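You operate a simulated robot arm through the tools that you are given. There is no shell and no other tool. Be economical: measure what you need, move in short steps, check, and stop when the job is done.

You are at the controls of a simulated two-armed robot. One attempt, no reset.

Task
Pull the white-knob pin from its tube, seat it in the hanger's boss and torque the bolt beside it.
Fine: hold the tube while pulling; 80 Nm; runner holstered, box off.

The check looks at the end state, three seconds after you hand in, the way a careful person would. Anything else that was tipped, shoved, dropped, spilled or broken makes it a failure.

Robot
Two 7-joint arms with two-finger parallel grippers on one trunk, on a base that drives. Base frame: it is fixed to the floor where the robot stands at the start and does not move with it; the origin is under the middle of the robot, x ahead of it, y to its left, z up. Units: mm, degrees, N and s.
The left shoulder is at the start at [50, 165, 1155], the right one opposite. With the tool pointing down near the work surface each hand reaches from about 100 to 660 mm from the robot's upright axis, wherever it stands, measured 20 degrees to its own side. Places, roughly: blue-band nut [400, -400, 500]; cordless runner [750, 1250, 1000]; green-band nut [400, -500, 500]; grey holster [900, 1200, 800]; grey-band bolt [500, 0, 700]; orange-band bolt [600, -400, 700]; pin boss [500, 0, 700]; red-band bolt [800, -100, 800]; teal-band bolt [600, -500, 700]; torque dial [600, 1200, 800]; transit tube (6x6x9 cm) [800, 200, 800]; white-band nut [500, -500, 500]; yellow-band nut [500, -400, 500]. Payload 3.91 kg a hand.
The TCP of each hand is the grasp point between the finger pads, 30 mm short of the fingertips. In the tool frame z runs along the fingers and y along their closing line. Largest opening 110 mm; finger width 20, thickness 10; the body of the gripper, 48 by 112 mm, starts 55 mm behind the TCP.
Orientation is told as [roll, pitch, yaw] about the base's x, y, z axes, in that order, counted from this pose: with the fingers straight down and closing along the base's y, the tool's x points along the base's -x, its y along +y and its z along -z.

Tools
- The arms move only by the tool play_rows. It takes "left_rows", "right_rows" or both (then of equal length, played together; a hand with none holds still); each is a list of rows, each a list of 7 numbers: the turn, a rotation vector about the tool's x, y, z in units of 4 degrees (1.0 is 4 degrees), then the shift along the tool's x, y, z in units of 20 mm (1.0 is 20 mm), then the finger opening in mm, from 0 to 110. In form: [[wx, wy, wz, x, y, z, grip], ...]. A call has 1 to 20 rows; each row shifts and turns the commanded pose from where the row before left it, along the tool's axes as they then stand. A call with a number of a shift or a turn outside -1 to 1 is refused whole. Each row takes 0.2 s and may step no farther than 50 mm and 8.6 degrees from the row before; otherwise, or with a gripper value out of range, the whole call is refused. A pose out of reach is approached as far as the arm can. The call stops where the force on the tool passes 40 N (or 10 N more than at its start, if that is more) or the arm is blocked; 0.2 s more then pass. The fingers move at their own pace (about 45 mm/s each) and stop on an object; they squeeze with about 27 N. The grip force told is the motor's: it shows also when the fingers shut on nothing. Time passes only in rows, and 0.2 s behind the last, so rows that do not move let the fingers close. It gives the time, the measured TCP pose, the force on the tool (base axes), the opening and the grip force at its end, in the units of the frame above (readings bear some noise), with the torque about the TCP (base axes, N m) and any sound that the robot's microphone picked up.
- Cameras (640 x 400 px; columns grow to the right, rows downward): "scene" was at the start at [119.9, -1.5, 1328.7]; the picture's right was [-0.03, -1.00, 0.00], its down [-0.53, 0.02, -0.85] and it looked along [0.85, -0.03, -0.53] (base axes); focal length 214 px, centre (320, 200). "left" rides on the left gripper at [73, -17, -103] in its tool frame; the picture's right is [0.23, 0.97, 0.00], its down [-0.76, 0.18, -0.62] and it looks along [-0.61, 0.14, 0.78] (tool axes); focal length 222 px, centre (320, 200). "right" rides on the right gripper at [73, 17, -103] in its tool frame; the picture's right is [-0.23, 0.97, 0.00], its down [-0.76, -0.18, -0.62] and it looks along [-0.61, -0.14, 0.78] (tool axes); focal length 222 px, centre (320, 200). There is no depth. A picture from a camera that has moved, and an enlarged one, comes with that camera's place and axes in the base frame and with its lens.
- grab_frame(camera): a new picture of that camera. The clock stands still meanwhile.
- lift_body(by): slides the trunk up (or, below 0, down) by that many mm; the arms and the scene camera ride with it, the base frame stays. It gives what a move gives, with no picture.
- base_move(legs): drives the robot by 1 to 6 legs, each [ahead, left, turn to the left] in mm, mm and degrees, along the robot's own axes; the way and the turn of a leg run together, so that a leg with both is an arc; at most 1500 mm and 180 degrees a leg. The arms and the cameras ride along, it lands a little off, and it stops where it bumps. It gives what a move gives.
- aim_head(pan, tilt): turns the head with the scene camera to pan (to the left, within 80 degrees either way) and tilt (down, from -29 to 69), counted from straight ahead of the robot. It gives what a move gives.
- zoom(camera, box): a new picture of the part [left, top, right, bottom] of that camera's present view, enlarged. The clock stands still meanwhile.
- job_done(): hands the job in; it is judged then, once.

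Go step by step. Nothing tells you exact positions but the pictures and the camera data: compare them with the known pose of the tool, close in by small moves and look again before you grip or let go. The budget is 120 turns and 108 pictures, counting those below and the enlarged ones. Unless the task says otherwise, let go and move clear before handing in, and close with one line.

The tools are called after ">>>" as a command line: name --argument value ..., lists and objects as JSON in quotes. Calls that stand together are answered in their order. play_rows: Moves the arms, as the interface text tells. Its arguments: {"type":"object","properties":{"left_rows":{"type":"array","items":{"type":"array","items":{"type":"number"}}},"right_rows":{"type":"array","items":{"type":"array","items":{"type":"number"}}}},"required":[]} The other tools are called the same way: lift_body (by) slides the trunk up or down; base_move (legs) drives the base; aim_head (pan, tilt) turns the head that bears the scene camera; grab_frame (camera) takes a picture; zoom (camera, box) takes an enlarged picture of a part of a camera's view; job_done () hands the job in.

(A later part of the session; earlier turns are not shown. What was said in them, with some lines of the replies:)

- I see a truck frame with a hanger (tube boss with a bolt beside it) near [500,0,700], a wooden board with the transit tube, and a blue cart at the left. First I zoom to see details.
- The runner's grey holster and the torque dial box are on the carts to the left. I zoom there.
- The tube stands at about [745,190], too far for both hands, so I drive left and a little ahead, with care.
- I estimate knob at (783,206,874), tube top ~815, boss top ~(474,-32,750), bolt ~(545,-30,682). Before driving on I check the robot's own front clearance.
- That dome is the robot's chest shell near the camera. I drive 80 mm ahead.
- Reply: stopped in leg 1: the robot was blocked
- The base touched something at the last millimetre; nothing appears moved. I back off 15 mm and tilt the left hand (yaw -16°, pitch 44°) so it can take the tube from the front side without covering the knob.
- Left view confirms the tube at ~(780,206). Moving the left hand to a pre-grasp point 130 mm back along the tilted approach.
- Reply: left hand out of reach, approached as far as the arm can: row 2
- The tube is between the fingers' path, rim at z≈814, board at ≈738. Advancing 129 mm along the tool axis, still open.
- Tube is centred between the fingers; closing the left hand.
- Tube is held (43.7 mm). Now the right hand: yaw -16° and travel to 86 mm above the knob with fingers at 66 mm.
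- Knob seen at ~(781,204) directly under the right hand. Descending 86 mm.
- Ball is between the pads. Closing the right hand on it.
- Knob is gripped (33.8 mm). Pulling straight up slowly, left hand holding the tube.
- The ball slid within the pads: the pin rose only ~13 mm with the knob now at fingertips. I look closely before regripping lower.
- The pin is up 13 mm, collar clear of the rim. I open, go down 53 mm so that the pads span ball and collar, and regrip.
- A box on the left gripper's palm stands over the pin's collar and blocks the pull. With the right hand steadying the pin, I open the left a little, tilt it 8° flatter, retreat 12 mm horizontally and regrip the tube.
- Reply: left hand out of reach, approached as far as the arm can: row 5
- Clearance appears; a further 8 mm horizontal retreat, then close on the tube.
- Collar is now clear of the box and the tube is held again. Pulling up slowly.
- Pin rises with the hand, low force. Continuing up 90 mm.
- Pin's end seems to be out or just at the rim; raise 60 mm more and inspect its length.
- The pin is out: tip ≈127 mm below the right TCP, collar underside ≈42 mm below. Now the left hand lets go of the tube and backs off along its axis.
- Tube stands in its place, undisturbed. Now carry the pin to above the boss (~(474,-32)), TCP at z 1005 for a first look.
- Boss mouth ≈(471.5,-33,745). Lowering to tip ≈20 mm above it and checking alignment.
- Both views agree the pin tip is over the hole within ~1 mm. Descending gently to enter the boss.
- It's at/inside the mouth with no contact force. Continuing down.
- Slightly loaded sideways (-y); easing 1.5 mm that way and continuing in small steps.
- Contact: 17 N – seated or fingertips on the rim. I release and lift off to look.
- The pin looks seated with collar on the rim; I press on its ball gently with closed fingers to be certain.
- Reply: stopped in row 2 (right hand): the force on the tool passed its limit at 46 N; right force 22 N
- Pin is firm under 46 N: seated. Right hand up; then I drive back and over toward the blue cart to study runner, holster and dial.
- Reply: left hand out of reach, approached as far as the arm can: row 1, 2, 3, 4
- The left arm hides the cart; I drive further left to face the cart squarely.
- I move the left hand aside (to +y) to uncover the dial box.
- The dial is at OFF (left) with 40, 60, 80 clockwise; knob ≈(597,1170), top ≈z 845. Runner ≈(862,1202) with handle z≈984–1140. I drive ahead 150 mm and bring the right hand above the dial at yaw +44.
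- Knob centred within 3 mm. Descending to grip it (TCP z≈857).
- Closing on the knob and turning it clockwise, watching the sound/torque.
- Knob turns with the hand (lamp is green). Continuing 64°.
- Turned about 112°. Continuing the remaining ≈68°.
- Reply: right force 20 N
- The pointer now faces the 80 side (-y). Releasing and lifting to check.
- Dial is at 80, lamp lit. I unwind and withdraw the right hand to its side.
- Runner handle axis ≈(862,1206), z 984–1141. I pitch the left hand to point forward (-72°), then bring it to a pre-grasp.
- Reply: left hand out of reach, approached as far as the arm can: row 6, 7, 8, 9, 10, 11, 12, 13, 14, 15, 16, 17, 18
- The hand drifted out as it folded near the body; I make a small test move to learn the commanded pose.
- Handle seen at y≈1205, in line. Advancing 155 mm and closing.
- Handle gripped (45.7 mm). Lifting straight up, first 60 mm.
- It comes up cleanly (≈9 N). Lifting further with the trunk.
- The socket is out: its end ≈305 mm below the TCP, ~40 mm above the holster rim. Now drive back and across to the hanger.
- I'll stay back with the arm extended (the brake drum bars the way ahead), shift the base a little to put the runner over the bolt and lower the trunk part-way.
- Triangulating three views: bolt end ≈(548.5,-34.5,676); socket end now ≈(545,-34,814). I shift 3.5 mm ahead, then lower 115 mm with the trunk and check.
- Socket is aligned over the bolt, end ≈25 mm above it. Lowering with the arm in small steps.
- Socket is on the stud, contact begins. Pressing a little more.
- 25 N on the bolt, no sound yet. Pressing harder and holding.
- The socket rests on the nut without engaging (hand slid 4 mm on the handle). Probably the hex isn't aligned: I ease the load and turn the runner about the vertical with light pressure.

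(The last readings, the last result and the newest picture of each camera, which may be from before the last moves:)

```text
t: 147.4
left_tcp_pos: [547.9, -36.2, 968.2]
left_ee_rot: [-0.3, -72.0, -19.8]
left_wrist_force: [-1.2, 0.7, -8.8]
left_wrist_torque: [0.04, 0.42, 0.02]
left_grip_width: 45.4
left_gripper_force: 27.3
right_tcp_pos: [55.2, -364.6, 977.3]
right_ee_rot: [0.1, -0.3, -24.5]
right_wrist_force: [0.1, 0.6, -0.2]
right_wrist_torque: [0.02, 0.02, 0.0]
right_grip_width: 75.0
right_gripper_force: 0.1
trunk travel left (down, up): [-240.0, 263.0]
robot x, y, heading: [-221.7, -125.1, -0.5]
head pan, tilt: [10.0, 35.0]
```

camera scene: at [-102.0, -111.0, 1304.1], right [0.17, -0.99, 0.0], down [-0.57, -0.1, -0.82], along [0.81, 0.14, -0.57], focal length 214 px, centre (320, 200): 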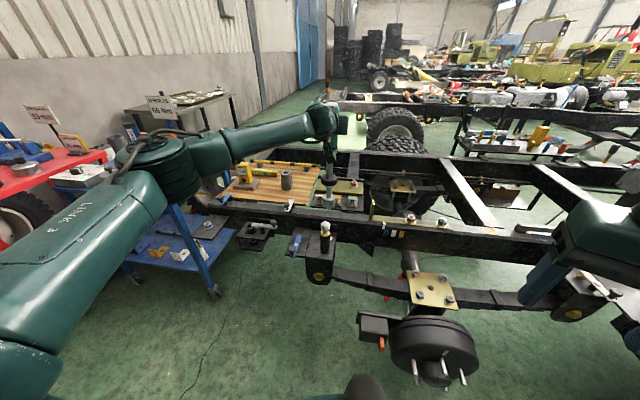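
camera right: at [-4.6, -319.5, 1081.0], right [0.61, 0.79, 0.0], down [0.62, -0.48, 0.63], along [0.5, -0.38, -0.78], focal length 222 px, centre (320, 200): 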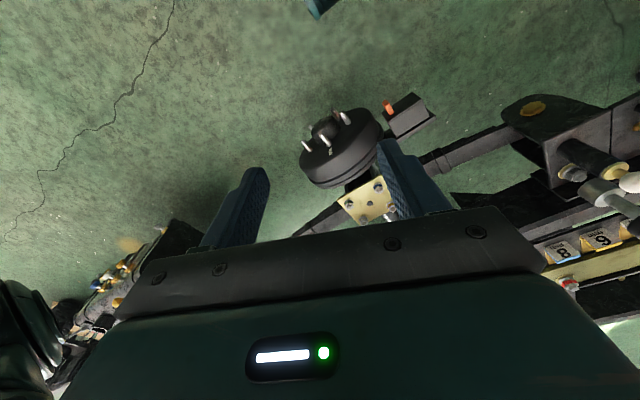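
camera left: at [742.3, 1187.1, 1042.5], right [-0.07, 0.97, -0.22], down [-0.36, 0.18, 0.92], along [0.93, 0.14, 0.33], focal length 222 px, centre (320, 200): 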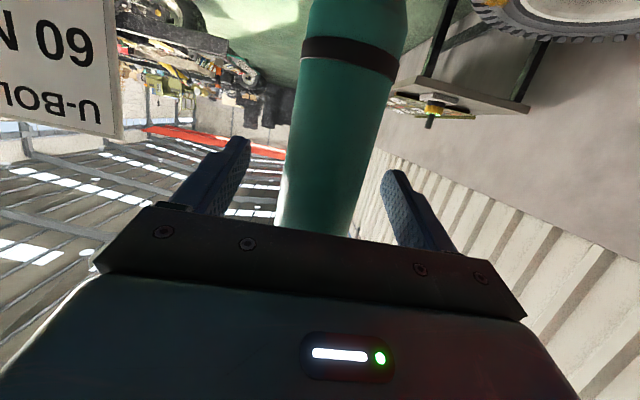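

It dropped: the hand carries the weight again, lower. Pressing down now.

>>> play_rows --left_rows '[[0, 0, 0, 0.143, 0, 0.046, 0], [0, 0, 0, 0.143, 0, 0.046, 0], [0, 0, 0, 0.143, 0, 0.046, 0], [0, 0, 0, 0.143, 0, 0.046, 0], [0, 0, 0, 0.143, 0, 0.046, 0], [0, 0, 0, 0, 0, 0, 0], [0, 0, 0, 0, 0, 0, 0]]'

>>> zoom --camera "right" --box '[540, 130, 640, 220]'

```text
t: 149.0
left_tcp_pos: [548.3, -35.3, 952.6]
left_ee_rot: [-0.3, -71.9, -20.0]
left_wrist_force: [-0.1, -0.3, -8.5]
left_wrist_torque: [-0.17, 0.08, -0.01]
left_grip_width: 45.5
left_gripper_force: 26.9
right_tcp_pos: [56.2, -363.9, 978.1]
right_ee_rot: [0.1, -0.4, -24.4]
right_wrist_force: [0.4, -0.2, 0.1]
right_wrist_torque: [0.01, -0.04, 0.03]
right_grip_width: 75.2
right_gripper_force: 0.0
trunk travel left (down, up): [-240.0, 263.0]
robot x, y, heading: [-221.1, -127.1, -0.2]
head pan, tilt: [10.0, 35.0]
```

```text
4.44 times, centred on (590, 175) of right
camera zoom: at [-4.5, -319.6, 1080.9], right [0.61, 0.79, 0.0], down [0.62, -0.48, 0.63], along [0.5, -0.38, -0.78], focal length 987 px, centre (-880, 311)
```

zoom: 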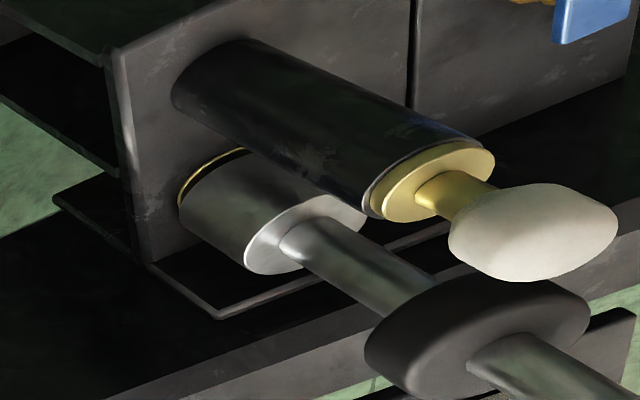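

Socket is now over the nut. Pressing to the bottom and listening.

>>> play_rows --left_rows '[[0, 0, 0, 0.1, 0, 0.031, 0], [0, 0, 0, 0.1, 0, 0.031, 0], [0, 0, 0, 0.1, 0, 0.031, 0], [0, 0, 0, 0.1, 0, 0.031, 0], [0, 0, 0, 0, 0, 0, 0], [0, 0, 0, 0, 0, 0, 0], [0, 0, 0, 0, 0, 0, 0], [0, 0, 0, 0, 0, 0, 0]]'

```text
t: 150.8
left_tcp_pos: [546.6, -36.1, 947.9]
left_ee_rot: [-0.1, -72.2, -20.2]
left_wrist_force: [1.4, -0.3, 8.6]
left_wrist_torque: [-0.45, -0.31, -0.07]
left_grip_width: 45.5
left_gripper_force: 27.2
right_tcp_pos: [53.5, -364.4, 977.4]
right_ee_rot: [0.2, -0.4, -24.5]
right_wrist_force: [0.1, -0.3, 0.0]
right_wrist_torque: [-0.01, 0.04, 0.02]
right_grip_width: 75.2
right_gripper_force: 0.1
trunk travel left (down, up): [-240.0, 263.0]
robot x, y, heading: [-218.5, -127.0, -0.2]
head pan, tilt: [10.0, 35.0]
```

Bottomed with ~17 N. Trying a firmer push (≈25–30 N).

>>> play_rows --left_rows '[[0, 0, 0, 0.06, 0, 0.02, 0], [0, 0, 0, 0.06, 0, 0.02, 0], [0, 0, 0, 0.06, 0, 0.02, 0], [0, 0, 0, 0, 0, 0, 0], [0, 0, 0, 0, 0, 0, 0], [0, 0, 0, 0, 0, 0, 0]]'

>>> zoom --camera "scene" --box '[280, 90, 380, 260]'

```text
t: 152.2
left_tcp_pos: [544.9, -35.3, 944.9]
left_ee_rot: [0.1, -72.2, -20.3]
left_wrist_force: [2.0, -1.8, 15.8]
left_wrist_torque: [0.28, -0.18, 0.14]
left_grip_width: 45.5
left_gripper_force: 27.3
right_tcp_pos: [54.2, -363.9, 976.9]
right_ee_rot: [0.2, -0.3, -24.5]
right_wrist_force: [-0.9, 0.2, 0.6]
right_wrist_torque: [-0.03, 0.02, 0.0]
right_grip_width: 75.4
right_gripper_force: 0.2
trunk travel left (down, up): [-240.0, 263.0]
robot x, y, heading: [-218.7, -124.7, -0.3]
head pan, tilt: [10.0, 35.0]
```

```text
2.35 times, centred on (330, 175) of scene
camera zoom: at [-104.7, -111.4, 1189.5], right [0.17, -0.99, 0.0], down [-0.56, -0.1, -0.82], along [0.81, 0.14, -0.57], focal length 505 px, centre (296, 259)
```

zoom: 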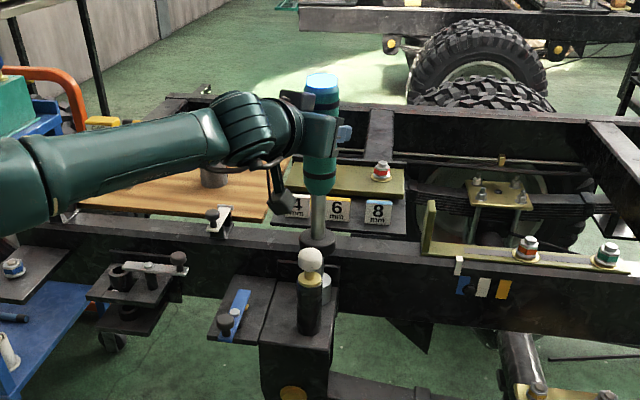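

The runner's cap lamp turned from white to blue – it reacts to being engaged. I hold for 2 s and look again.

>>> play_rows --left_rows '[[0, 0, 0, 0, 0, 0, 0], [0, 0, 0, 0, 0, 0, 0], [0, 0, 0, 0, 0, 0, 0], [0, 0, 0, 0, 0, 0, 0], [0, 0, 0, 0, 0, 0, 0], [0, 0, 0, 0, 0, 0, 0], [0, 0, 0, 0, 0, 0, 0], [0, 0, 0, 0, 0, 0, 0], [0, 0, 0, 0, 0, 0, 0], [0, 0, 0, 0, 0, 0, 0], [0, 0, 0, 0, 0, 0, 0], [0, 0, 0, 0, 0, 0, 0]]'

>>> zoom --camera "scene" --box '[310, 110, 350, 220]'

```text
t: 154.8
left_tcp_pos: [544.2, -35.4, 942.6]
left_ee_rot: [-0.3, -72.1, -20.0]
left_wrist_force: [2.6, 0.0, 8.6]
left_wrist_torque: [0.14, -0.2, 0.07]
left_grip_width: 45.6
left_gripper_force: 26.7
right_tcp_pos: [52.9, -365.6, 976.9]
right_ee_rot: [0.3, -0.4, -24.5]
right_wrist_force: [-0.6, 0.4, -1.1]
right_wrist_torque: [-0.01, -0.02, -0.02]
right_grip_width: 74.9
right_gripper_force: 0.0
trunk travel left (down, up): [-240.0, 263.0]
robot x, y, heading: [-219.2, -125.4, -0.6]
head pan, tilt: [10.0, 35.0]
```

```text
3.64 times, centred on (330, 165) of scene
camera zoom: at [-104.0, -111.3, 1189.4], right [0.17, -0.99, 0.0], down [-0.56, -0.1, -0.82], along [0.81, 0.14, -0.57], focal length 780 px, centre (284, 327)
```

zoom: 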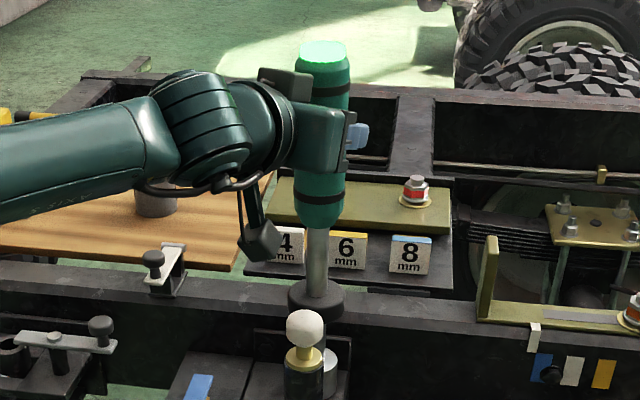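

Green: the torque is reached. Lifting the runner off straight up, with the trunk, then the arm, and turning the yaw back.

>>> play_rows --left_rows '[[0, 0, 0, -0.3, 0, -0.1, 0], [0, 0, 0, -0.5, 0, -0.16, 0], [0, 0, 0, -0.6, 0, -0.195, 0], [0, 0, 0, -0.6, 0, -0.195, 0], [0, 0, 0, -0.6, 0, -0.195, 0]]'

>>> lift_body --by 258

>>> play_rows --left_rows '[[-0.951, 0, -0.309, 0, 0, 0, 0], [-0.951, 0, -0.309, 0, 0, 0, 0], [-0.951, 0, -0.309, 0, 0, 0, 0], [-0.951, 0, -0.309, 0, 0, 0, 0], [-0.951, 0, -0.309, 0, 0, 0, 0]]'

>>> zoom --camera "scene" --box '[260, 130, 400, 330]'

```text
t: 156.0
left_tcp_pos: [546.2, -35.1, 996.5]
left_ee_rot: [-0.3, -71.9, -19.9]
left_wrist_force: [0.3, 0.3, -8.3]
left_wrist_torque: [0.17, -0.04, 0.05]
left_grip_width: 45.7
left_gripper_force: 26.4
right_tcp_pos: [54.4, -364.4, 977.8]
right_ee_rot: [0.2, -0.4, -24.6]
right_wrist_force: [-0.2, -0.1, 0.4]
right_wrist_torque: [-0.01, 0.03, 0.0]
right_grip_width: 75.0
right_gripper_force: 0.1
trunk travel left (down, up): [-240.0, 263.0]
robot x, y, heading: [-219.8, -125.2, -0.4]
head pan, tilt: [10.0, 35.0]
```

```text
t: 158.6
left_tcp_pos: [546.2, -33.4, 1254.3]
left_ee_rot: [-0.4, -71.9, -19.9]
left_wrist_force: [0.5, -1.4, -8.7]
left_wrist_torque: [-0.22, 0.09, -0.01]
left_grip_width: 45.3
left_gripper_force: 26.4
right_tcp_pos: [55.3, -364.5, 1234.1]
right_ee_rot: [0.1, -0.3, -24.6]
right_wrist_force: [-0.9, -0.8, 0.6]
right_wrist_torque: [0.02, -0.01, -0.01]
right_grip_width: 74.9
right_gripper_force: 0.1
trunk travel left (down, up): [-498.0, 5.0]
robot x, y, heading: [-222.9, -127.7, -0.4]
head pan, tilt: [10.0, 35.0]
```

```text
t: 159.8
left_tcp_pos: [546.4, -32.8, 1255.2]
left_ee_rot: [-0.3, -71.8, 0.0]
left_wrist_force: [-0.2, 0.5, -8.3]
left_wrist_torque: [0.26, 0.03, 0.07]
left_grip_width: 45.3
left_gripper_force: 27.3
right_tcp_pos: [55.7, -364.6, 1235.2]
right_ee_rot: [0.1, -0.2, -24.5]
right_wrist_force: [-0.5, -0.3, 0.2]
right_wrist_torque: [0.0, -0.03, -0.02]
right_grip_width: 75.1
right_gripper_force: 0.1
trunk travel left (down, up): [-498.0, 5.0]
robot x, y, heading: [-218.9, -126.2, -0.3]
head pan, tilt: [10.0, 35.0]
```

```text
2.00 times, centred on (330, 230) of scene
camera zoom: at [-101.9, -111.3, 1447.1], right [0.17, -0.99, 0.0], down [-0.57, -0.1, -0.82], along [0.81, 0.14, -0.57], focal length 429 px, centre (300, 140)
```

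zoom: 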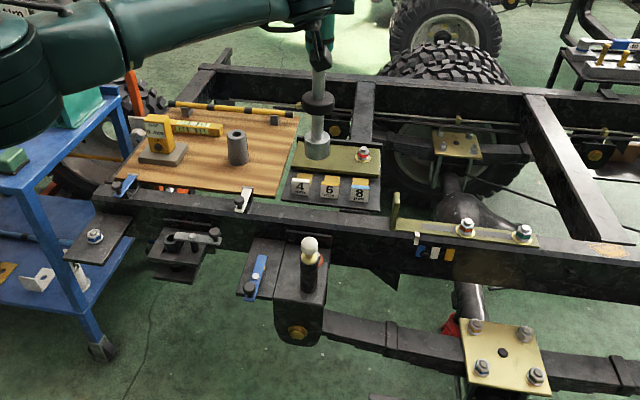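

Pin and bolt look good. Driving back to the blue cart, stopping 40 mm short of the holster.

>>> base_move --legs '[[0, 620, 0], [0, 620, 0], [275, 0, 0.3]]'

>>> aim_head --pan 5 --tilt 35

>>> zoom --camera "scene" --box '[240, 90, 400, 250]'

```text
t: 172.7
left_tcp_pos: [825.8, 1212.4, 1253.9]
left_ee_rot: [-0.2, -71.8, 0.8]
left_wrist_force: [1.1, 0.1, -8.2]
left_wrist_torque: [-0.35, -0.04, -0.09]
left_grip_width: 45.4
left_gripper_force: 26.6
right_tcp_pos: [338.6, 875.9, 1235.2]
right_ee_rot: [0.1, -0.3, -23.7]
right_wrist_force: [0.3, -0.9, -0.1]
right_wrist_torque: [-0.01, 0.01, 0.03]
right_grip_width: 74.8
right_gripper_force: 0.0
trunk travel left (down, up): [-498.0, 5.0]
robot x, y, heading: [57.8, 1108.1, 0.5]
head pan, tilt: [10.0, 35.0]
```

```text
t: 173.4
left_tcp_pos: [824.8, 1212.8, 1252.8]
left_ee_rot: [-0.3, -71.9, 0.8]
left_wrist_force: [0.0, 0.5, -8.5]
left_wrist_torque: [0.08, 0.02, -0.02]
left_grip_width: 45.4
left_gripper_force: 27.2
right_tcp_pos: [339.0, 876.4, 1234.4]
right_ee_rot: [0.2, -0.4, -23.7]
right_wrist_force: [-0.8, -0.6, -0.2]
right_wrist_torque: [0.01, 0.0, 0.02]
right_grip_width: 75.0
right_gripper_force: 0.1
trunk travel left (down, up): [-498.0, 5.0]
robot x, y, heading: [58.5, 1108.2, 0.3]
head pan, tilt: [5.0, 35.0]
```

```text
2.50 times, centred on (320, 170) of scene
camera zoom: at [178.8, 1119.3, 1447.1], right [0.09, -1.0, 0.0], down [-0.57, -0.05, -0.82], along [0.81, 0.08, -0.57], focal length 536 px, centre (320, 275)
```

zoom: 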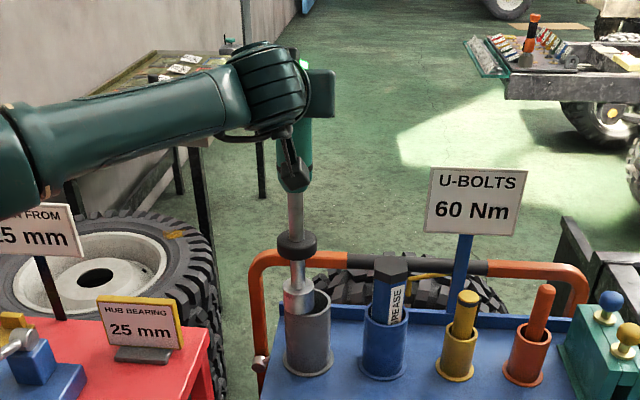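

The runner seems to have slipped ~20 mm lower in the grip and leans slightly; I zoom to measure it.

>>> zoom --camera "scene" --box '[285, 110, 345, 240]'

>>> grab_frame --camera "left"

```text
3.08 times, centred on (315, 175) of scene
camera zoom: at [178.8, 1119.3, 1447.1], right [0.09, -1.0, 0.0], down [-0.57, -0.05, -0.82], along [0.81, 0.08, -0.57], focal length 660 px, centre (335, 277)
```

zoom: 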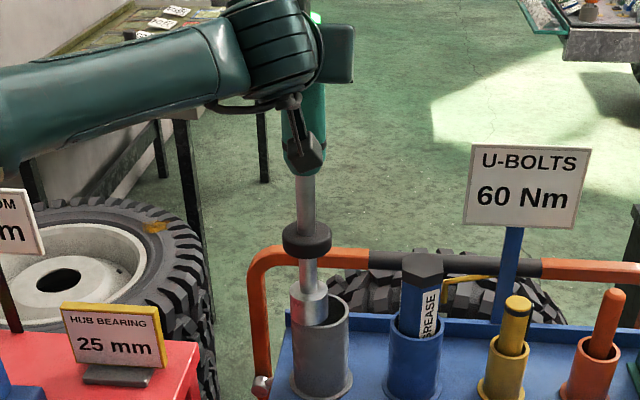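

```text
12 pictures are left
camera left: at [704.6, 1194.7, 1216.7], right [-0.08, 0.97, -0.22], down [-0.36, 0.18, 0.92], along [0.93, 0.15, 0.33], focal length 222 px, centre (320, 200)
```

left: 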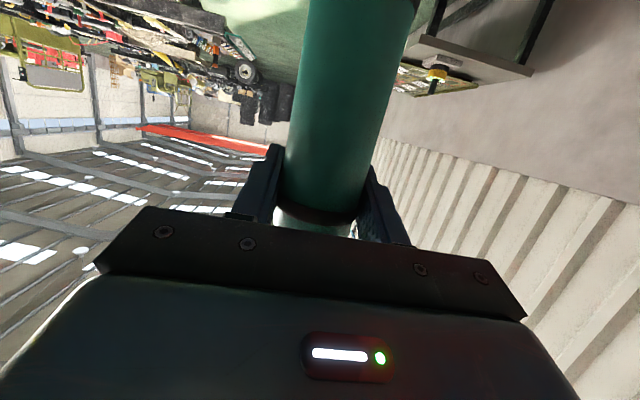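

Tip is at ≈z 920, only just above the rim (915). I raise the arm 50 mm first, then move over the holster centre (862,1206.5).

>>> play_rows --left_rows '[[0, 0, 0, -0.476, 0, -0.155, 0], [0, 0, 0, -0.476, 0, -0.155, 0], [0, 0, 0, -0.476, 0, -0.155, 0], [0, 0, 0, -0.476, 0, -0.155, 0], [0, 0, 0, -0.476, 0, -0.155, 0], [0, 0, 0, -0.095, -0.05, 0.293, 0], [0, 0, 0, -0.095, -0.05, 0.293, 0], [0, 0, 0, -0.095, -0.05, 0.293, 0], [0, 0, 0, -0.095, -0.05, 0.293, 0], [0, 0, 0, -0.095, -0.05, 0.293, 0], [0, 0, 0, -0.095, -0.05, 0.293, 0], [0, 0, 0, 0, 0, 0, 0]]'

>>> zoom --camera "scene" --box '[285, 110, 345, 240]'

```text
t: 176.0
left_tcp_pos: [862.3, 1206.0, 1302.6]
left_ee_rot: [-0.2, -71.8, 0.7]
left_wrist_force: [-1.3, -0.6, -7.8]
left_wrist_torque: [0.16, 0.01, 0.0]
left_grip_width: 45.4
left_gripper_force: 26.9
right_tcp_pos: [338.5, 876.0, 1234.9]
right_ee_rot: [0.1, -0.3, -23.7]
right_wrist_force: [-0.5, 0.3, 0.0]
right_wrist_torque: [-0.01, 0.02, 0.02]
right_grip_width: 75.1
right_gripper_force: 0.1
trunk travel left (down, up): [-498.0, 5.0]
robot x, y, heading: [58.9, 1107.9, 0.4]
head pan, tilt: [5.0, 35.0]
```

```text
3.08 times, centred on (315, 175) of scene
camera zoom: at [178.7, 1119.5, 1447.1], right [0.09, -1.0, 0.0], down [-0.57, -0.05, -0.82], along [0.81, 0.08, -0.57], focal length 660 px, centre (335, 277)
```

zoom: 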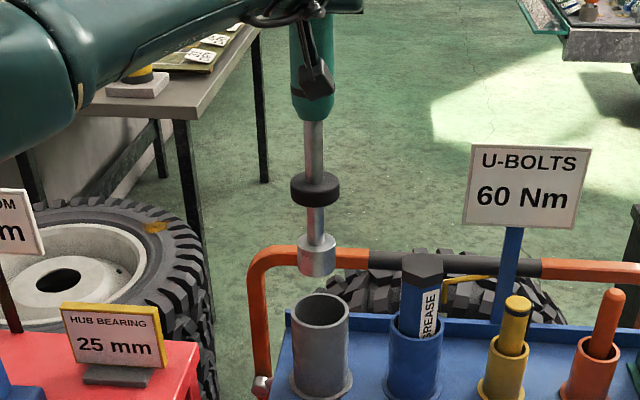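

Tip is ~3 mm to +y of the rim centre; correcting 2.5 mm and lowering 50 mm with the trunk for a check.

>>> play_rows --left_rows '[[0, 0, 0, 0, -0.125, 0, 0]]'

>>> lift_body --by -52

>>> zoom --camera "scene" --box '[290, 130, 350, 220]'

```text
t: 176.4
left_tcp_pos: [862.1, 1203.5, 1303.1]
left_ee_rot: [-0.3, -71.7, 0.7]
left_wrist_force: [-0.8, -0.5, -8.0]
left_wrist_torque: [0.07, -0.02, 0.01]
left_grip_width: 45.2
left_gripper_force: 26.8
right_tcp_pos: [338.7, 875.3, 1233.8]
right_ee_rot: [0.2, -0.5, -23.7]
right_wrist_force: [-0.6, 0.2, 0.3]
right_wrist_torque: [0.0, 0.01, -0.01]
right_grip_width: 74.6
right_gripper_force: 0.1
trunk travel left (down, up): [-498.0, 5.0]
robot x, y, heading: [61.1, 1108.1, 0.3]
head pan, tilt: [5.0, 35.0]
```

```text
t: 177.3
left_tcp_pos: [859.9, 1204.6, 1251.4]
left_ee_rot: [-0.3, -71.9, 0.8]
left_wrist_force: [0.0, 0.2, -8.2]
left_wrist_torque: [0.15, 0.03, 0.04]
left_grip_width: 45.4
left_gripper_force: 26.7
right_tcp_pos: [337.6, 875.8, 1182.6]
right_ee_rot: [0.2, -0.3, -23.6]
right_wrist_force: [0.2, 0.6, -0.3]
right_wrist_torque: [-0.02, 0.02, 0.01]
right_grip_width: 75.1
right_gripper_force: 0.0
trunk travel left (down, up): [-446.0, 57.0]
robot x, y, heading: [60.7, 1110.3, 0.6]
head pan, tilt: [5.0, 35.0]
```

```text
4.44 times, centred on (320, 175) of scene
camera zoom: at [178.5, 1119.3, 1395.1], right [0.09, -1.0, 0.0], down [-0.57, -0.05, -0.82], along [0.81, 0.08, -0.57], focal length 953 px, centre (320, 311)
```

zoom: 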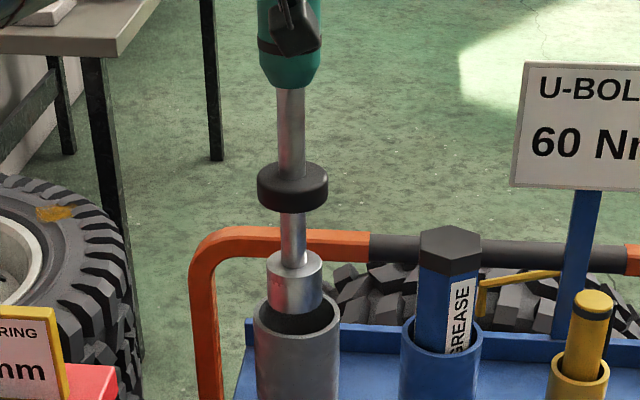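

Well centred over the holster (clearance ~9 mm). Lowering 125 mm with the trunk, then the last bit by arm.

>>> lift_body --by -60

>>> lift_body --by -62

>>> play_rows --left_rows '[[0, 0, 0, 0.143, 0, 0.046, 0], [0, 0, 0, 0.143, 0, 0.046, 0], [0, 0, 0, 0.143, 0, 0.046, 0], [0, 0, 0, 0.143, 0, 0.046, 0]]'

>>> zoom --camera "scene" --box '[270, 80, 360, 230]'

```text
t: 178.3
left_tcp_pos: [860.5, 1205.3, 1192.5]
left_ee_rot: [-0.3, -71.9, 0.8]
left_wrist_force: [-0.6, 0.2, -8.4]
left_wrist_torque: [0.09, 0.05, 0.04]
left_grip_width: 45.1
left_gripper_force: 26.4
right_tcp_pos: [339.4, 877.1, 1123.3]
right_ee_rot: [0.1, -0.2, -23.6]
right_wrist_force: [0.4, 0.5, 0.1]
right_wrist_torque: [-0.04, 0.0, 0.0]
right_grip_width: 74.9
right_gripper_force: 0.0
trunk travel left (down, up): [-386.0, 117.0]
robot x, y, heading: [60.0, 1106.5, 0.5]
head pan, tilt: [5.0, 35.0]
```

```text
t: 179.3
left_tcp_pos: [860.7, 1204.8, 1129.6]
left_ee_rot: [-0.4, -71.9, 0.8]
left_wrist_force: [-0.6, 0.6, -8.3]
left_wrist_torque: [0.06, 0.01, 0.0]
left_grip_width: 44.9
left_gripper_force: 27.3
right_tcp_pos: [337.4, 875.8, 1061.6]
right_ee_rot: [0.2, -0.3, -23.7]
right_wrist_force: [0.2, -0.2, -0.2]
right_wrist_torque: [0.03, -0.03, -0.02]
right_grip_width: 75.0
right_gripper_force: 0.0
trunk travel left (down, up): [-324.0, 179.0]
robot x, y, heading: [61.2, 1110.4, 0.5]
head pan, tilt: [5.0, 35.0]
```

```text
t: 180.3
left_tcp_pos: [860.7, 1204.2, 1118.5]
left_ee_rot: [-0.3, -71.8, 0.8]
left_wrist_force: [0.1, 0.0, -7.7]
left_wrist_torque: [0.06, 0.05, -0.01]
left_grip_width: 45.0
left_gripper_force: 26.9
right_tcp_pos: [338.8, 876.4, 1059.7]
right_ee_rot: [0.2, -0.3, -23.7]
right_wrist_force: [-0.5, -0.3, -0.3]
right_wrist_torque: [-0.03, 0.0, 0.02]
right_grip_width: 75.0
right_gripper_force: 0.1
trunk travel left (down, up): [-324.0, 179.0]
robot x, y, heading: [58.6, 1108.8, 0.3]
head pan, tilt: [5.0, 35.0]
```

```text
2.67 times, centred on (315, 155) of scene
camera zoom: at [178.7, 1119.3, 1273.1], right [0.09, -1.0, 0.0], down [-0.57, -0.05, -0.82], along [0.81, 0.08, -0.57], focal length 572 px, centre (333, 320)
```

zoom: 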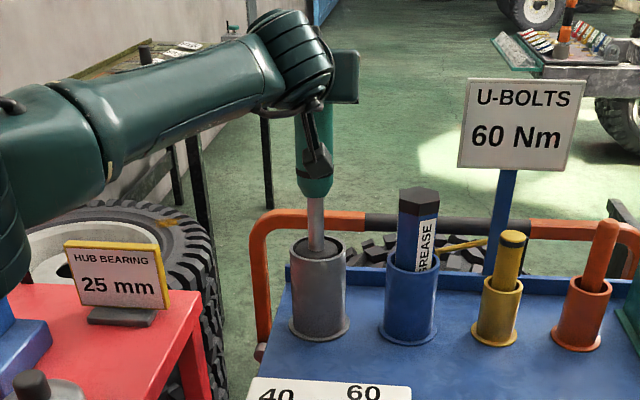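

Disc is at the mouth, nearly home. Lowering on until the weight comes off.

>>> play_rows --left_rows '[[0, 0, 0, 0.143, 0, 0.046, 0], [0, 0, 0, 0.143, 0, 0.046, 0], [0, 0, 0, 0.143, 0, 0.046, 0], [0, 0, 0, 0.143, 0, 0.046, 0]]'

```text
t: 181.3
left_tcp_pos: [857.9, 1204.9, 1113.0]
left_ee_rot: [-0.3, -72.5, 0.7]
left_wrist_force: [1.4, -0.4, 17.1]
left_wrist_torque: [0.43, -0.11, -0.08]
left_grip_width: 44.9
left_gripper_force: 27.2
right_tcp_pos: [336.1, 876.0, 1062.3]
right_ee_rot: [0.2, -0.5, -23.7]
right_wrist_force: [0.1, 0.4, 0.4]
right_wrist_torque: [-0.01, -0.02, -0.01]
right_grip_width: 74.8
right_gripper_force: 0.0
trunk travel left (down, up): [-324.0, 179.0]
robot x, y, heading: [61.7, 1109.1, 0.4]
head pan, tilt: [5.0, 35.0]
```

>>> play_rows --left_rows '[[0, 0, 0, -0.24, 0, -0.077, 0], [0, 0, 0, 0, 0, 0, 0]]'

>>> zoom --camera "scene" --box '[290, 100, 350, 220]'

```text
t: 181.9
left_tcp_pos: [857.7, 1204.9, 1111.7]
left_ee_rot: [-0.1, -71.9, 0.6]
left_wrist_force: [2.3, 0.8, 7.4]
left_wrist_torque: [0.27, -0.49, -0.1]
left_grip_width: 44.9
left_gripper_force: 26.9
right_tcp_pos: [336.2, 876.1, 1061.2]
right_ee_rot: [0.2, -0.4, -23.7]
right_wrist_force: [0.5, 0.9, 0.7]
right_wrist_torque: [0.01, -0.04, 0.01]
right_grip_width: 74.9
right_gripper_force: 0.0
trunk travel left (down, up): [-324.0, 179.0]
robot x, y, heading: [57.1, 1111.3, 0.2]
head pan, tilt: [5.0, 35.0]
```

```text
3.33 times, centred on (320, 160) of scene
camera zoom: at [176.9, 1119.0, 1273.2], right [0.09, -1.0, 0.0], down [-0.57, -0.05, -0.82], along [0.82, 0.08, -0.57], focal length 715 px, centre (320, 333)
```

zoom: 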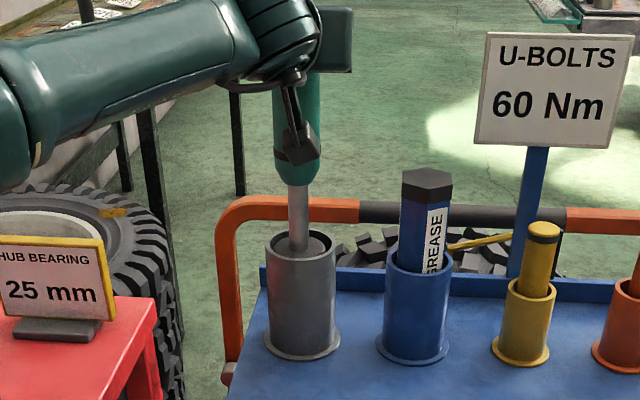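

Runner is home (handle bottom at z≈980 as before). Opening the left hand and backing away.

>>> play_rows --left_rows '[[0, 0, 0, -0.1, 0, -0.03, 40], [0, 0, 0, -0.1, 0, -0.03, 55], [0, 0, 0, 0, 0, 0, 70], [0, 0, 0, 0, 0, 0, 90], [0, 0, 0, 0, 0, 0, 90], [0, 0, 0, 0, 0, -0.4, 90], [0, 0, 0, 0, 0, -0.7, 90], [0, 0, 0, 0, 0, -0.9, 90], [0, 0, 0, 0, 0, -0.9, 90], [0, 0, 0, 0, 0, -0.9, 90], [0, 0, 0, 0, 0, -0.9, 90], [0, 0, 0, 0, 0, -0.9, 90], [0, 0, 0, 0, 0, -0.9, 90], [0, 0, 0, 0, 0, -0.9, 90], [0, 0, 0, 0, 0, -0.9, 90]]'

>>> grab_frame --camera "scene"

```text
t: 185.1
left_tcp_pos: [701.6, 1203.4, 1170.0]
left_ee_rot: [-0.3, -71.8, 0.8]
left_wrist_force: [0.5, 0.4, -1.1]
left_wrist_torque: [-0.02, 0.03, -0.02]
left_grip_width: 90.1
left_gripper_force: 0.1
right_tcp_pos: [337.8, 875.3, 1061.6]
right_ee_rot: [0.2, -0.4, -23.7]
right_wrist_force: [0.2, 0.1, -0.9]
right_wrist_torque: [-0.01, 0.03, 0.01]
right_grip_width: 74.9
right_gripper_force: 0.0
trunk travel left (down, up): [-324.0, 179.0]
robot x, y, heading: [56.6, 1112.6, 0.4]
head pan, tilt: [5.0, 35.0]
```

```text
7 pictures are left
camera scene: at [177.3, 1119.2, 1273.3], right [0.09, -1.0, 0.0], down [-0.57, -0.05, -0.82], along [0.82, 0.08, -0.57], focal length 214 px, centre (320, 200)
```

scene: 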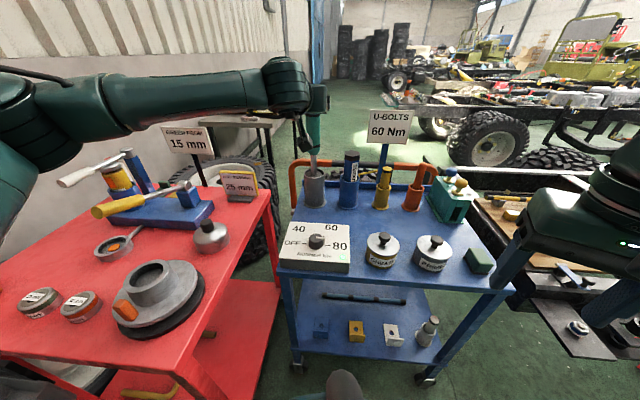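

Runner is holstered and upright. Left hand withdraws to the side while the right turns toward yaw -136 for turning the dial back.

>>> play_rows --left_rows '[[0, 0, 0, 0, 0, -0.9, 90], [0, 0, 0, 0, 0, -0.9, 90], [0, 0, 0, 0, 0, -0.9, 90], [0, 0, 0, 0, 0.5, -0.9, 90], [0, 0, 0, 0, 1, -0.5, 90], [0, 0, 0, 0, 1, -0.5, 90], [0, 0, 0, 0, 1, -0.5, 90], [0, 0, 0, 0, 1, -0.5, 90], [0, 0, 0, 0, 1, -0.5, 90], [0, 0, 0, 0, 1, -0.5, 90], [0, 0, 0, 0, 1, -0.5, 90], [0, 0, 0, 0, 1, -0.5, 90], [0, 0, 0, 0, 1, 0, 90], [0, 0, 0, 0, 1, 0, 90], [0, 0, 0, 0, 0, 0, 90], [0, 0, 0, 0, 0, 0, 90], [0, 0, 0, 0, 0, 0, 90], [0, 0, 0, 0, 0, 0, 90], [0, 0, 0, 0, 0, 0, 90], [0, 0, 0, 0, 0, 0, 90]]' --right_rows '[[0, 0, 1, 0, 0, 0, 75], [0, 0, 1, 0, 0, 0, 75], [0, 0, 1, 0, 0, 0, 75], [0, 0, 1, 0, 0, 0, 75], [0, 0, 1, 0, 0, 0, 75], [0, 0, 1, 0, 0, 0, 75], [0, 0, 1, 0, 0, 0, 75], [0, 0, 1, 0, 0, 0, 75], [0, 0, 1, 0, 0, 0, 75], [0, 0, 1, 0, 0, 0, 75], [0, 0, 1, 0, 0, 0, 75], [0, 0, 1, 0, 0, 0, 75], [0, 0, 1, 0, 0, 0, 75], [0, 0, 1, 0, 0, 0, 75], [0, 0, 1, 0, 0, 0, 75], [0, 0, 1, 0, 0, 0, 75], [0, 0, 1, 0, 0, 0, 75], [0, 0, 1, 0, 0, 0, 75], [0, 0, 1, 0, 0, 0, 75], [0, 0, 1, 0, 0, 0, 75]]'

>>> base_move --legs '[[40, 0, -0.4]]'

```text
t: 189.3
left_tcp_pos: [554.8, 1412.5, 1212.6]
left_ee_rot: [-0.4, -71.9, 0.8]
left_wrist_force: [0.2, -1.1, 0.4]
left_wrist_torque: [-0.01, -0.01, 0.02]
left_grip_width: 90.0
left_gripper_force: 0.1
right_tcp_pos: [337.9, 875.4, 1061.1]
right_ee_rot: [0.4, 0.3, -103.8]
right_wrist_force: [-0.2, 0.0, 0.2]
right_wrist_torque: [0.02, -0.02, 0.02]
right_grip_width: 75.0
right_gripper_force: 0.0
trunk travel left (down, up): [-324.0, 179.0]
robot x, y, heading: [58.7, 1109.7, 0.3]
head pan, tilt: [5.0, 35.0]
```

```text
t: 190.2
left_tcp_pos: [596.3, 1408.9, 1213.2]
left_ee_rot: [-0.3, -71.8, 0.3]
left_wrist_force: [-0.9, -0.6, -0.7]
left_wrist_torque: [-0.03, 0.02, -0.01]
left_grip_width: 90.0
left_gripper_force: 0.1
right_tcp_pos: [374.7, 875.1, 1061.4]
right_ee_rot: [0.3, 0.1, -104.1]
right_wrist_force: [0.2, 0.6, 0.5]
right_wrist_torque: [-0.02, 0.01, 0.02]
right_grip_width: 75.0
right_gripper_force: 0.1
trunk travel left (down, up): [-324.0, 179.0]
robot x, y, heading: [98.2, 1106.2, -0.0]
head pan, tilt: [5.0, 35.0]
```

>>> play_rows --right_rows '[[0, 0, 1, 0, 0, 0, 75], [0, 0, 1, 0, 0, 0, 75], [0, 0, 1, 0, 0, 0, 75], [0, 0, 1, 0, 0, 0, 75], [0, 0, 1, 0, 0, 0, 75], [0, 0, 1, 0, 0, 0, 75], [0, 0, 1, 0, 0, 0, 75], [0, 0, 1, 0, 0, 0, 75]]'

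>>> play_rows --right_rows '[[0, 0, 0, 0.957, -0.152, 0.345, 75], [0, 0, 0, 0.957, -0.152, 0.345, 75], [0, 0, 0, 0.957, -0.152, 0.345, 75], [0, 0, 0, 0.957, -0.152, 0.345, 75], [0, 0, 0, 0.957, -0.152, 0.345, 75], [0, 0, 0, 0.957, -0.152, 0.345, 75], [0, 0, 0, 0.957, -0.152, 0.345, 75], [0, 0, 0, 0.957, -0.152, 0.345, 75], [0, 0, 0, 0.957, -0.152, 0.345, 75], [0, 0, 0, 0.957, -0.152, 0.345, 75], [0, 0, 0, 0.957, -0.152, 0.345, 75], [0, 0, 0, 0.957, -0.152, 0.345, 75], [0, 0, 0, 0.957, -0.152, 0.345, 75], [0, 0, 0, 0.957, -0.152, 0.345, 75], [0, 0, 0, 0.957, -0.152, 0.345, 75], [0, 0, 0, 0.957, -0.152, 0.345, 75], [0, 0, 0, 0.957, -0.152, 0.345, 75], [0, 0, 0, 0.957, -0.152, 0.345, 75], [0, 0, 0, 0.957, -0.152, 0.345, 75]]'

>>> zoom --camera "right" --box '[200, 60, 440, 220]'

```text
t: 192.0
left_tcp_pos: [595.4, 1408.0, 1213.5]
left_ee_rot: [-0.4, -71.9, 0.2]
left_wrist_force: [1.1, -0.3, 0.5]
left_wrist_torque: [-0.05, 0.0, 0.0]
left_grip_width: 89.9
left_gripper_force: 0.1
right_tcp_pos: [374.6, 874.5, 1060.4]
right_ee_rot: [0.2, 0.2, -136.1]
right_wrist_force: [0.2, -0.5, 0.2]
right_wrist_torque: [0.01, 0.01, 0.02]
right_grip_width: 75.2
right_gripper_force: 0.0
trunk travel left (down, up): [-324.0, 179.0]
robot x, y, heading: [96.9, 1105.3, 0.1]
head pan, tilt: [5.0, 35.0]
```

```text
t: 196.0
left_tcp_pos: [596.2, 1410.2, 1214.0]
left_ee_rot: [-0.4, -71.9, 0.3]
left_wrist_force: [-0.1, -0.1, 0.2]
left_wrist_torque: [-0.02, -0.01, 0.01]
left_grip_width: 89.8
left_gripper_force: 0.0
right_tcp_pos: [597.8, 1168.1, 933.3]
right_ee_rot: [0.3, 0.4, -136.2]
right_wrist_force: [0.6, -0.2, 0.1]
right_wrist_torque: [-0.04, -0.02, 0.02]
right_grip_width: 75.0
right_gripper_force: 0.0
trunk travel left (down, up): [-324.0, 179.0]
robot x, y, heading: [96.2, 1109.1, -0.2]
head pan, tilt: [5.0, 35.0]
```

```text
2.50 times, centred on (320, 140) of right
camera zoom: at [660.8, 1204.2, 1037.3], right [0.51, -0.86, 0.0], down [-0.68, -0.4, 0.62], along [-0.53, -0.32, -0.79], focal length 555 px, centre (320, 350)
```

zoom: 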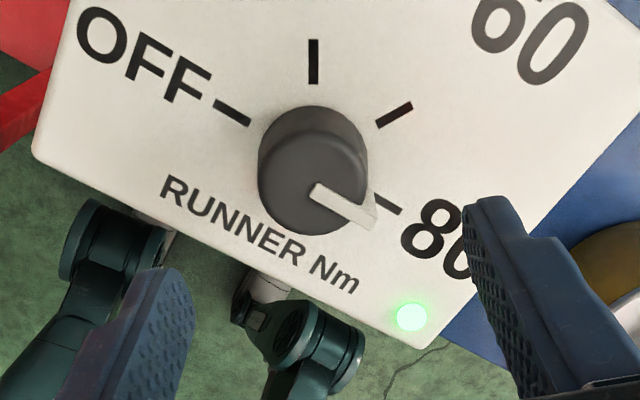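

Knob within 4 mm; descend, grip, and start turning counter-clockwise.

>>> play_rows --right_rows '[[0, 0, 0, -0.15, -0.03, 0.6, 75], [0, 0, 0, 0, 0, 0.8, 75], [0, 0, 0, 0, 0, 0.8, 75], [0, 0, 0, 0, 0, 0.7, 75], [0, 0, 0, 0, 0, 0.47, 75], [0, 0, 0, 0, 0, 0.4, 75], [0, 0, 0, 0, 0, 0, 55], [0, 0, 0, 0, 0, 0, 40], [0, 0, 0, 0, 0, 0, 25], [0, 0, 0, 0, 0, 0, 20], [0, 0, 0, 0, 0, 0, 20], [0, 0, -1, 0, 0, 0, 20], [0, 0, -1, 0, 0, 0, 20], [0, 0, -1, 0, 0, 0, 20], [0, 0, -1, 0, 0, 0, 20], [0, 0, -1, 0, 0, 0, 20], [0, 0, -1, 0, 0, 0, 20], [0, 0, -1, 0, 0, 0, 20], [0, 0, -1, 0, 0, 0, 20]]'

```text
t: 200.0
left_tcp_pos: [596.5, 1410.5, 1212.9]
left_ee_rot: [-0.5, -71.9, 0.6]
left_wrist_force: [-0.3, 0.3, 0.5]
left_wrist_torque: [0.01, 0.02, 0.03]
left_grip_width: 90.2
left_gripper_force: 0.1
right_tcp_pos: [595.6, 1167.0, 855.0]
right_ee_rot: [0.2, 0.2, -104.1]
right_wrist_force: [-5.5, 16.0, -9.3]
right_wrist_torque: [1.0, 0.24, 0.03]
right_grip_width: 40.9
right_gripper_force: 44.7
trunk travel left (down, up): [-324.0, 179.0]
robot x, y, heading: [99.0, 1108.2, 0.0]
head pan, tilt: [5.0, 35.0]
```

Turning with the hand. Continuing 76°.

>>> play_rows --right_rows '[[0, 0, -1, 0.067, -0.04, 0, 20], [0, 0, -1, 0, 0, 0, 20], [0, 0, -1, 0, 0, 0, 20], [0, 0, -1, 0, 0, 0, 20], [0, 0, -1, 0, 0, 0, 20], [0, 0, -1, 0, 0, 0, 20], [0, 0, -1, 0, 0, 0, 20], [0, 0, -1, 0, 0, 0, 20], [0, 0, -1, 0, 0, 0, 20], [0, 0, -1, 0, 0, 0, 20], [0, 0, -1, 0, 0, 0, 20], [0, 0, -1, 0, 0, 0, 20], [0, 0, -1, 0, 0, 0, 20], [0, 0, -1, 0, 0, 0, 20], [0, 0, -1, 0, 0, 0, 20], [0, 0, -1, 0, 0, 0, 20], [0, 0, -1, 0, 0, 0, 20], [0, 0, -1, 0, 0, 0, 20], [0, 0, -1, 0, 0, 0, 20]]'

```text
t: 204.0
left_tcp_pos: [599.0, 1409.2, 1212.7]
left_ee_rot: [-0.4, -71.8, 0.4]
left_wrist_force: [-0.4, -0.9, -0.1]
left_wrist_torque: [0.02, 0.03, -0.02]
left_grip_width: 90.3
left_gripper_force: 0.0
right_tcp_pos: [598.2, 1167.7, 855.5]
right_ee_rot: [0.3, -0.3, -28.1]
right_wrist_force: [24.6, 9.9, -0.5]
right_wrist_torque: [0.92, 0.15, -0.01]
right_grip_width: 40.7
right_gripper_force: 44.9
trunk travel left (down, up): [-324.0, 179.0]
robot x, y, heading: [99.1, 1109.2, 0.0]
head pan, tilt: [5.0, 35.0]
```

Easing the side load (+x) and turning the last 72°.

>>> play_rows --right_rows '[[0, 0, 0, -0.087, 0.1, 0, 20], [0, 0, -1, 0, 0, 0, 20], [0, 0, -1, 0, 0, 0, 20], [0, 0, -1, 0, 0, 0, 20], [0, 0, -1, 0, 0, 0, 20], [0, 0, -1, 0, 0, 0, 20], [0, 0, -1, 0, 0, 0, 20], [0, 0, -1, 0, 0, 0, 20], [0, 0, -1, 0, 0, 0, 20], [0, 0, -1, 0, 0, 0, 20], [0, 0, -1, 0, 0, 0, 20], [0, 0, -1, 0, 0, 0, 20], [0, 0, -1, 0, 0, 0, 20], [0, 0, -1, 0, 0, 0, 20], [0, 0, -1, 0, 0, 0, 20], [0, 0, -1, 0, 0, 0, 20], [0, 0, -1, 0, 0, 0, 20], [0, 0, -1, 0, 0, 0, 20], [0, 0, -1, 0, 0, 0, 20]]'

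>>> zoom --camera "right" --box '[170, 40, 470, 240]'

```text
t: 208.0
left_tcp_pos: [596.8, 1409.5, 1213.5]
left_ee_rot: [-0.6, -71.9, 0.6]
left_wrist_force: [-0.1, -0.2, 0.0]
left_wrist_torque: [0.0, 0.01, -0.01]
left_grip_width: 89.8
left_gripper_force: 0.0
right_tcp_pos: [597.2, 1170.0, 854.4]
right_ee_rot: [-0.1, -0.6, 44.0]
right_wrist_force: [5.3, 19.1, 6.0]
right_wrist_torque: [0.8, -0.1, -0.01]
right_grip_width: 40.8
right_gripper_force: 45.0
trunk travel left (down, up): [-324.0, 179.0]
robot x, y, heading: [97.6, 1110.6, -0.1]
head pan, tilt: [5.0, 35.0]
```

```text
2.00 times, centred on (320, 140) of right
camera zoom: at [532.5, 1130.6, 959.1], right [-0.51, 0.86, 0.0], down [0.67, 0.4, 0.63], along [0.54, 0.32, -0.78], focal length 444 px, centre (320, 320)
```

zoom: 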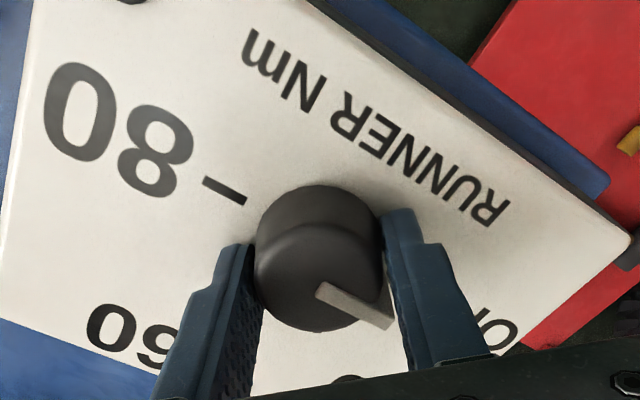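

Pointer is back toward OFF. Releasing, lifting, and checking.

>>> play_rows --right_rows '[[0, 0, 0, 0, 0, 0, 50], [0, 0, 0, 0, 0, 0, 70], [0, 0, 0, 0, 0, 0, 75], [0, 0, 0, 0, 0, -0.8, 75], [0, 0, 0, 0, 0, -0.9, 75], [0, 0, 0, 0, 0, -0.9, 75], [0, 0, 0, 0, 0, -0.9, 75], [0, 0, 0, 0, 0, -0.9, 75], [0, 0, 0, 0, 0, -0.9, 75], [0, 0, 0, 0, 0, -0.9, 75], [0, 0, 0, 0, 0, -0.9, 75], [0, 0, 0, 0, 0, -0.9, 75], [0, 0, 0, 0.5, 0, -0.9, 75], [0, 0, 0, 0.9, 0, -0.5, 75], [0, 0, 0, 0.9, 0, 0, 75], [0, 0, 0, 0.9, 0, 0, 75], [0, 0, 0, 0.9, 0, 0, 75], [0, 0, 0, 0.9, 0, 0, 75], [0, 0, 0, 0.9, 0, 0, 75], [0, 0, 0, 0.9, 0, 0, 75]]'

>>> zoom --camera "scene" --box '[230, 100, 430, 300]'

```text
t: 212.2
left_tcp_pos: [596.3, 1409.0, 1214.2]
left_ee_rot: [-0.2, -71.9, 0.3]
left_wrist_force: [0.0, -0.2, 0.8]
left_wrist_torque: [-0.02, -0.02, 0.01]
left_grip_width: 90.1
left_gripper_force: 0.0
right_tcp_pos: [497.0, 1073.0, 1042.7]
right_ee_rot: [-0.3, -0.3, 43.9]
right_wrist_force: [-0.6, -0.7, -0.4]
right_wrist_torque: [-0.02, -0.01, 0.01]
right_grip_width: 74.8
right_gripper_force: 0.2
trunk travel left (down, up): [-324.0, 179.0]
robot x, y, heading: [91.9, 1111.6, 0.1]
head pan, tilt: [5.0, 35.0]
```

```text
2.00 times, centred on (330, 200) of scene
camera zoom: at [216.1, 1118.2, 1273.3], right [0.09, -1.0, 0.0], down [-0.57, -0.05, -0.82], along [0.82, 0.07, -0.57], focal length 429 px, centre (300, 200)
```

zoom: 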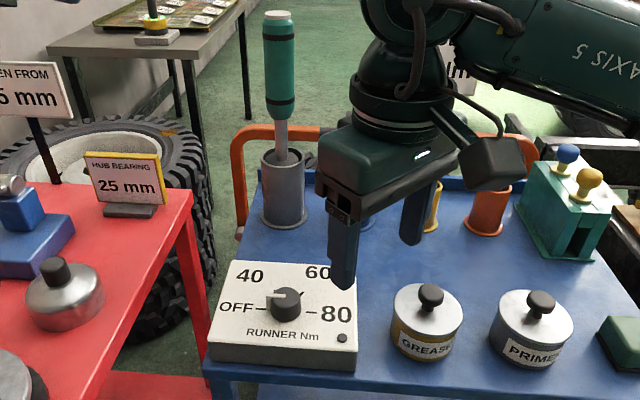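

The dial is at OFF with lamp out, and the runner is upright in its holster. Backing the robot clear, then a last look.

>>> base_move --legs '[[-250, 0, 0]]'

>>> aim_head --pan -40 --tilt 25

>>> grab_frame --camera "scene"

```text
t: 214.1
left_tcp_pos: [340.7, 1407.4, 1214.3]
left_ee_rot: [-0.3, -71.9, 0.0]
left_wrist_force: [0.0, -0.7, 0.4]
left_wrist_torque: [0.0, 0.0, -0.04]
left_grip_width: 90.1
left_gripper_force: 0.0
right_tcp_pos: [241.6, 1072.7, 1043.0]
right_ee_rot: [-0.2, -0.4, 43.8]
right_wrist_force: [0.2, -0.3, 1.3]
right_wrist_torque: [0.02, -0.05, 0.01]
right_grip_width: 74.9
right_gripper_force: 0.0
trunk travel left (down, up): [-324.0, 179.0]
robot x, y, heading: [-157.1, 1109.1, -0.2]
head pan, tilt: [5.0, 35.0]
```

```text
t: 215.2
left_tcp_pos: [343.2, 1407.4, 1213.4]
left_ee_rot: [-0.4, -71.9, 0.1]
left_wrist_force: [-0.1, -1.0, -0.5]
left_wrist_torque: [-0.03, -0.02, -0.02]
left_grip_width: 90.1
left_gripper_force: 0.1
right_tcp_pos: [242.9, 1072.2, 1044.4]
right_ee_rot: [-0.2, -0.3, 43.7]
right_wrist_force: [-0.4, 0.2, 0.5]
right_wrist_torque: [0.01, -0.01, -0.01]
right_grip_width: 74.9
right_gripper_force: 0.1
trunk travel left (down, up): [-324.0, 179.0]
robot x, y, heading: [-155.1, 1109.5, -0.0]
head pan, tilt: [-40.0, 25.0]
```

```text
3 pictures are left
camera scene: at [-55.8, 1051.8, 1289.0], right [-0.65, -0.76, 0.0], down [-0.32, 0.27, -0.91], along [0.69, -0.59, -0.42], focal length 214 px, centre (320, 200)
```

scene: 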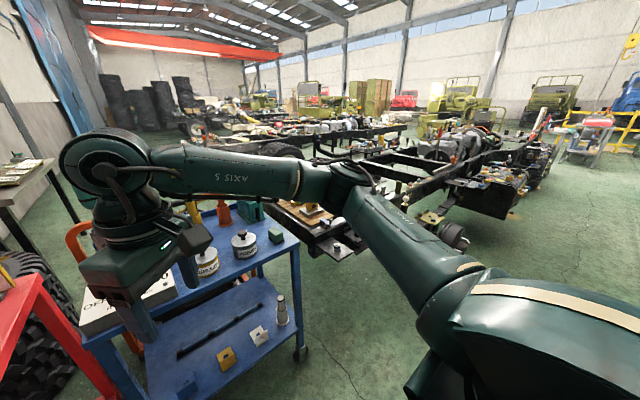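

The arms are clear and empty, nothing is displaced in view, and the pin and bolt were already confirmed by close-up. Handing in.

>>> job_done

```text
The job is handed in.
```

The white-knob pin is seated in the hanger's boss and the bolt beside it was run with the dial at 80 Nm until the runner's lamp turned green. The runner is back in its holster and the box is off.
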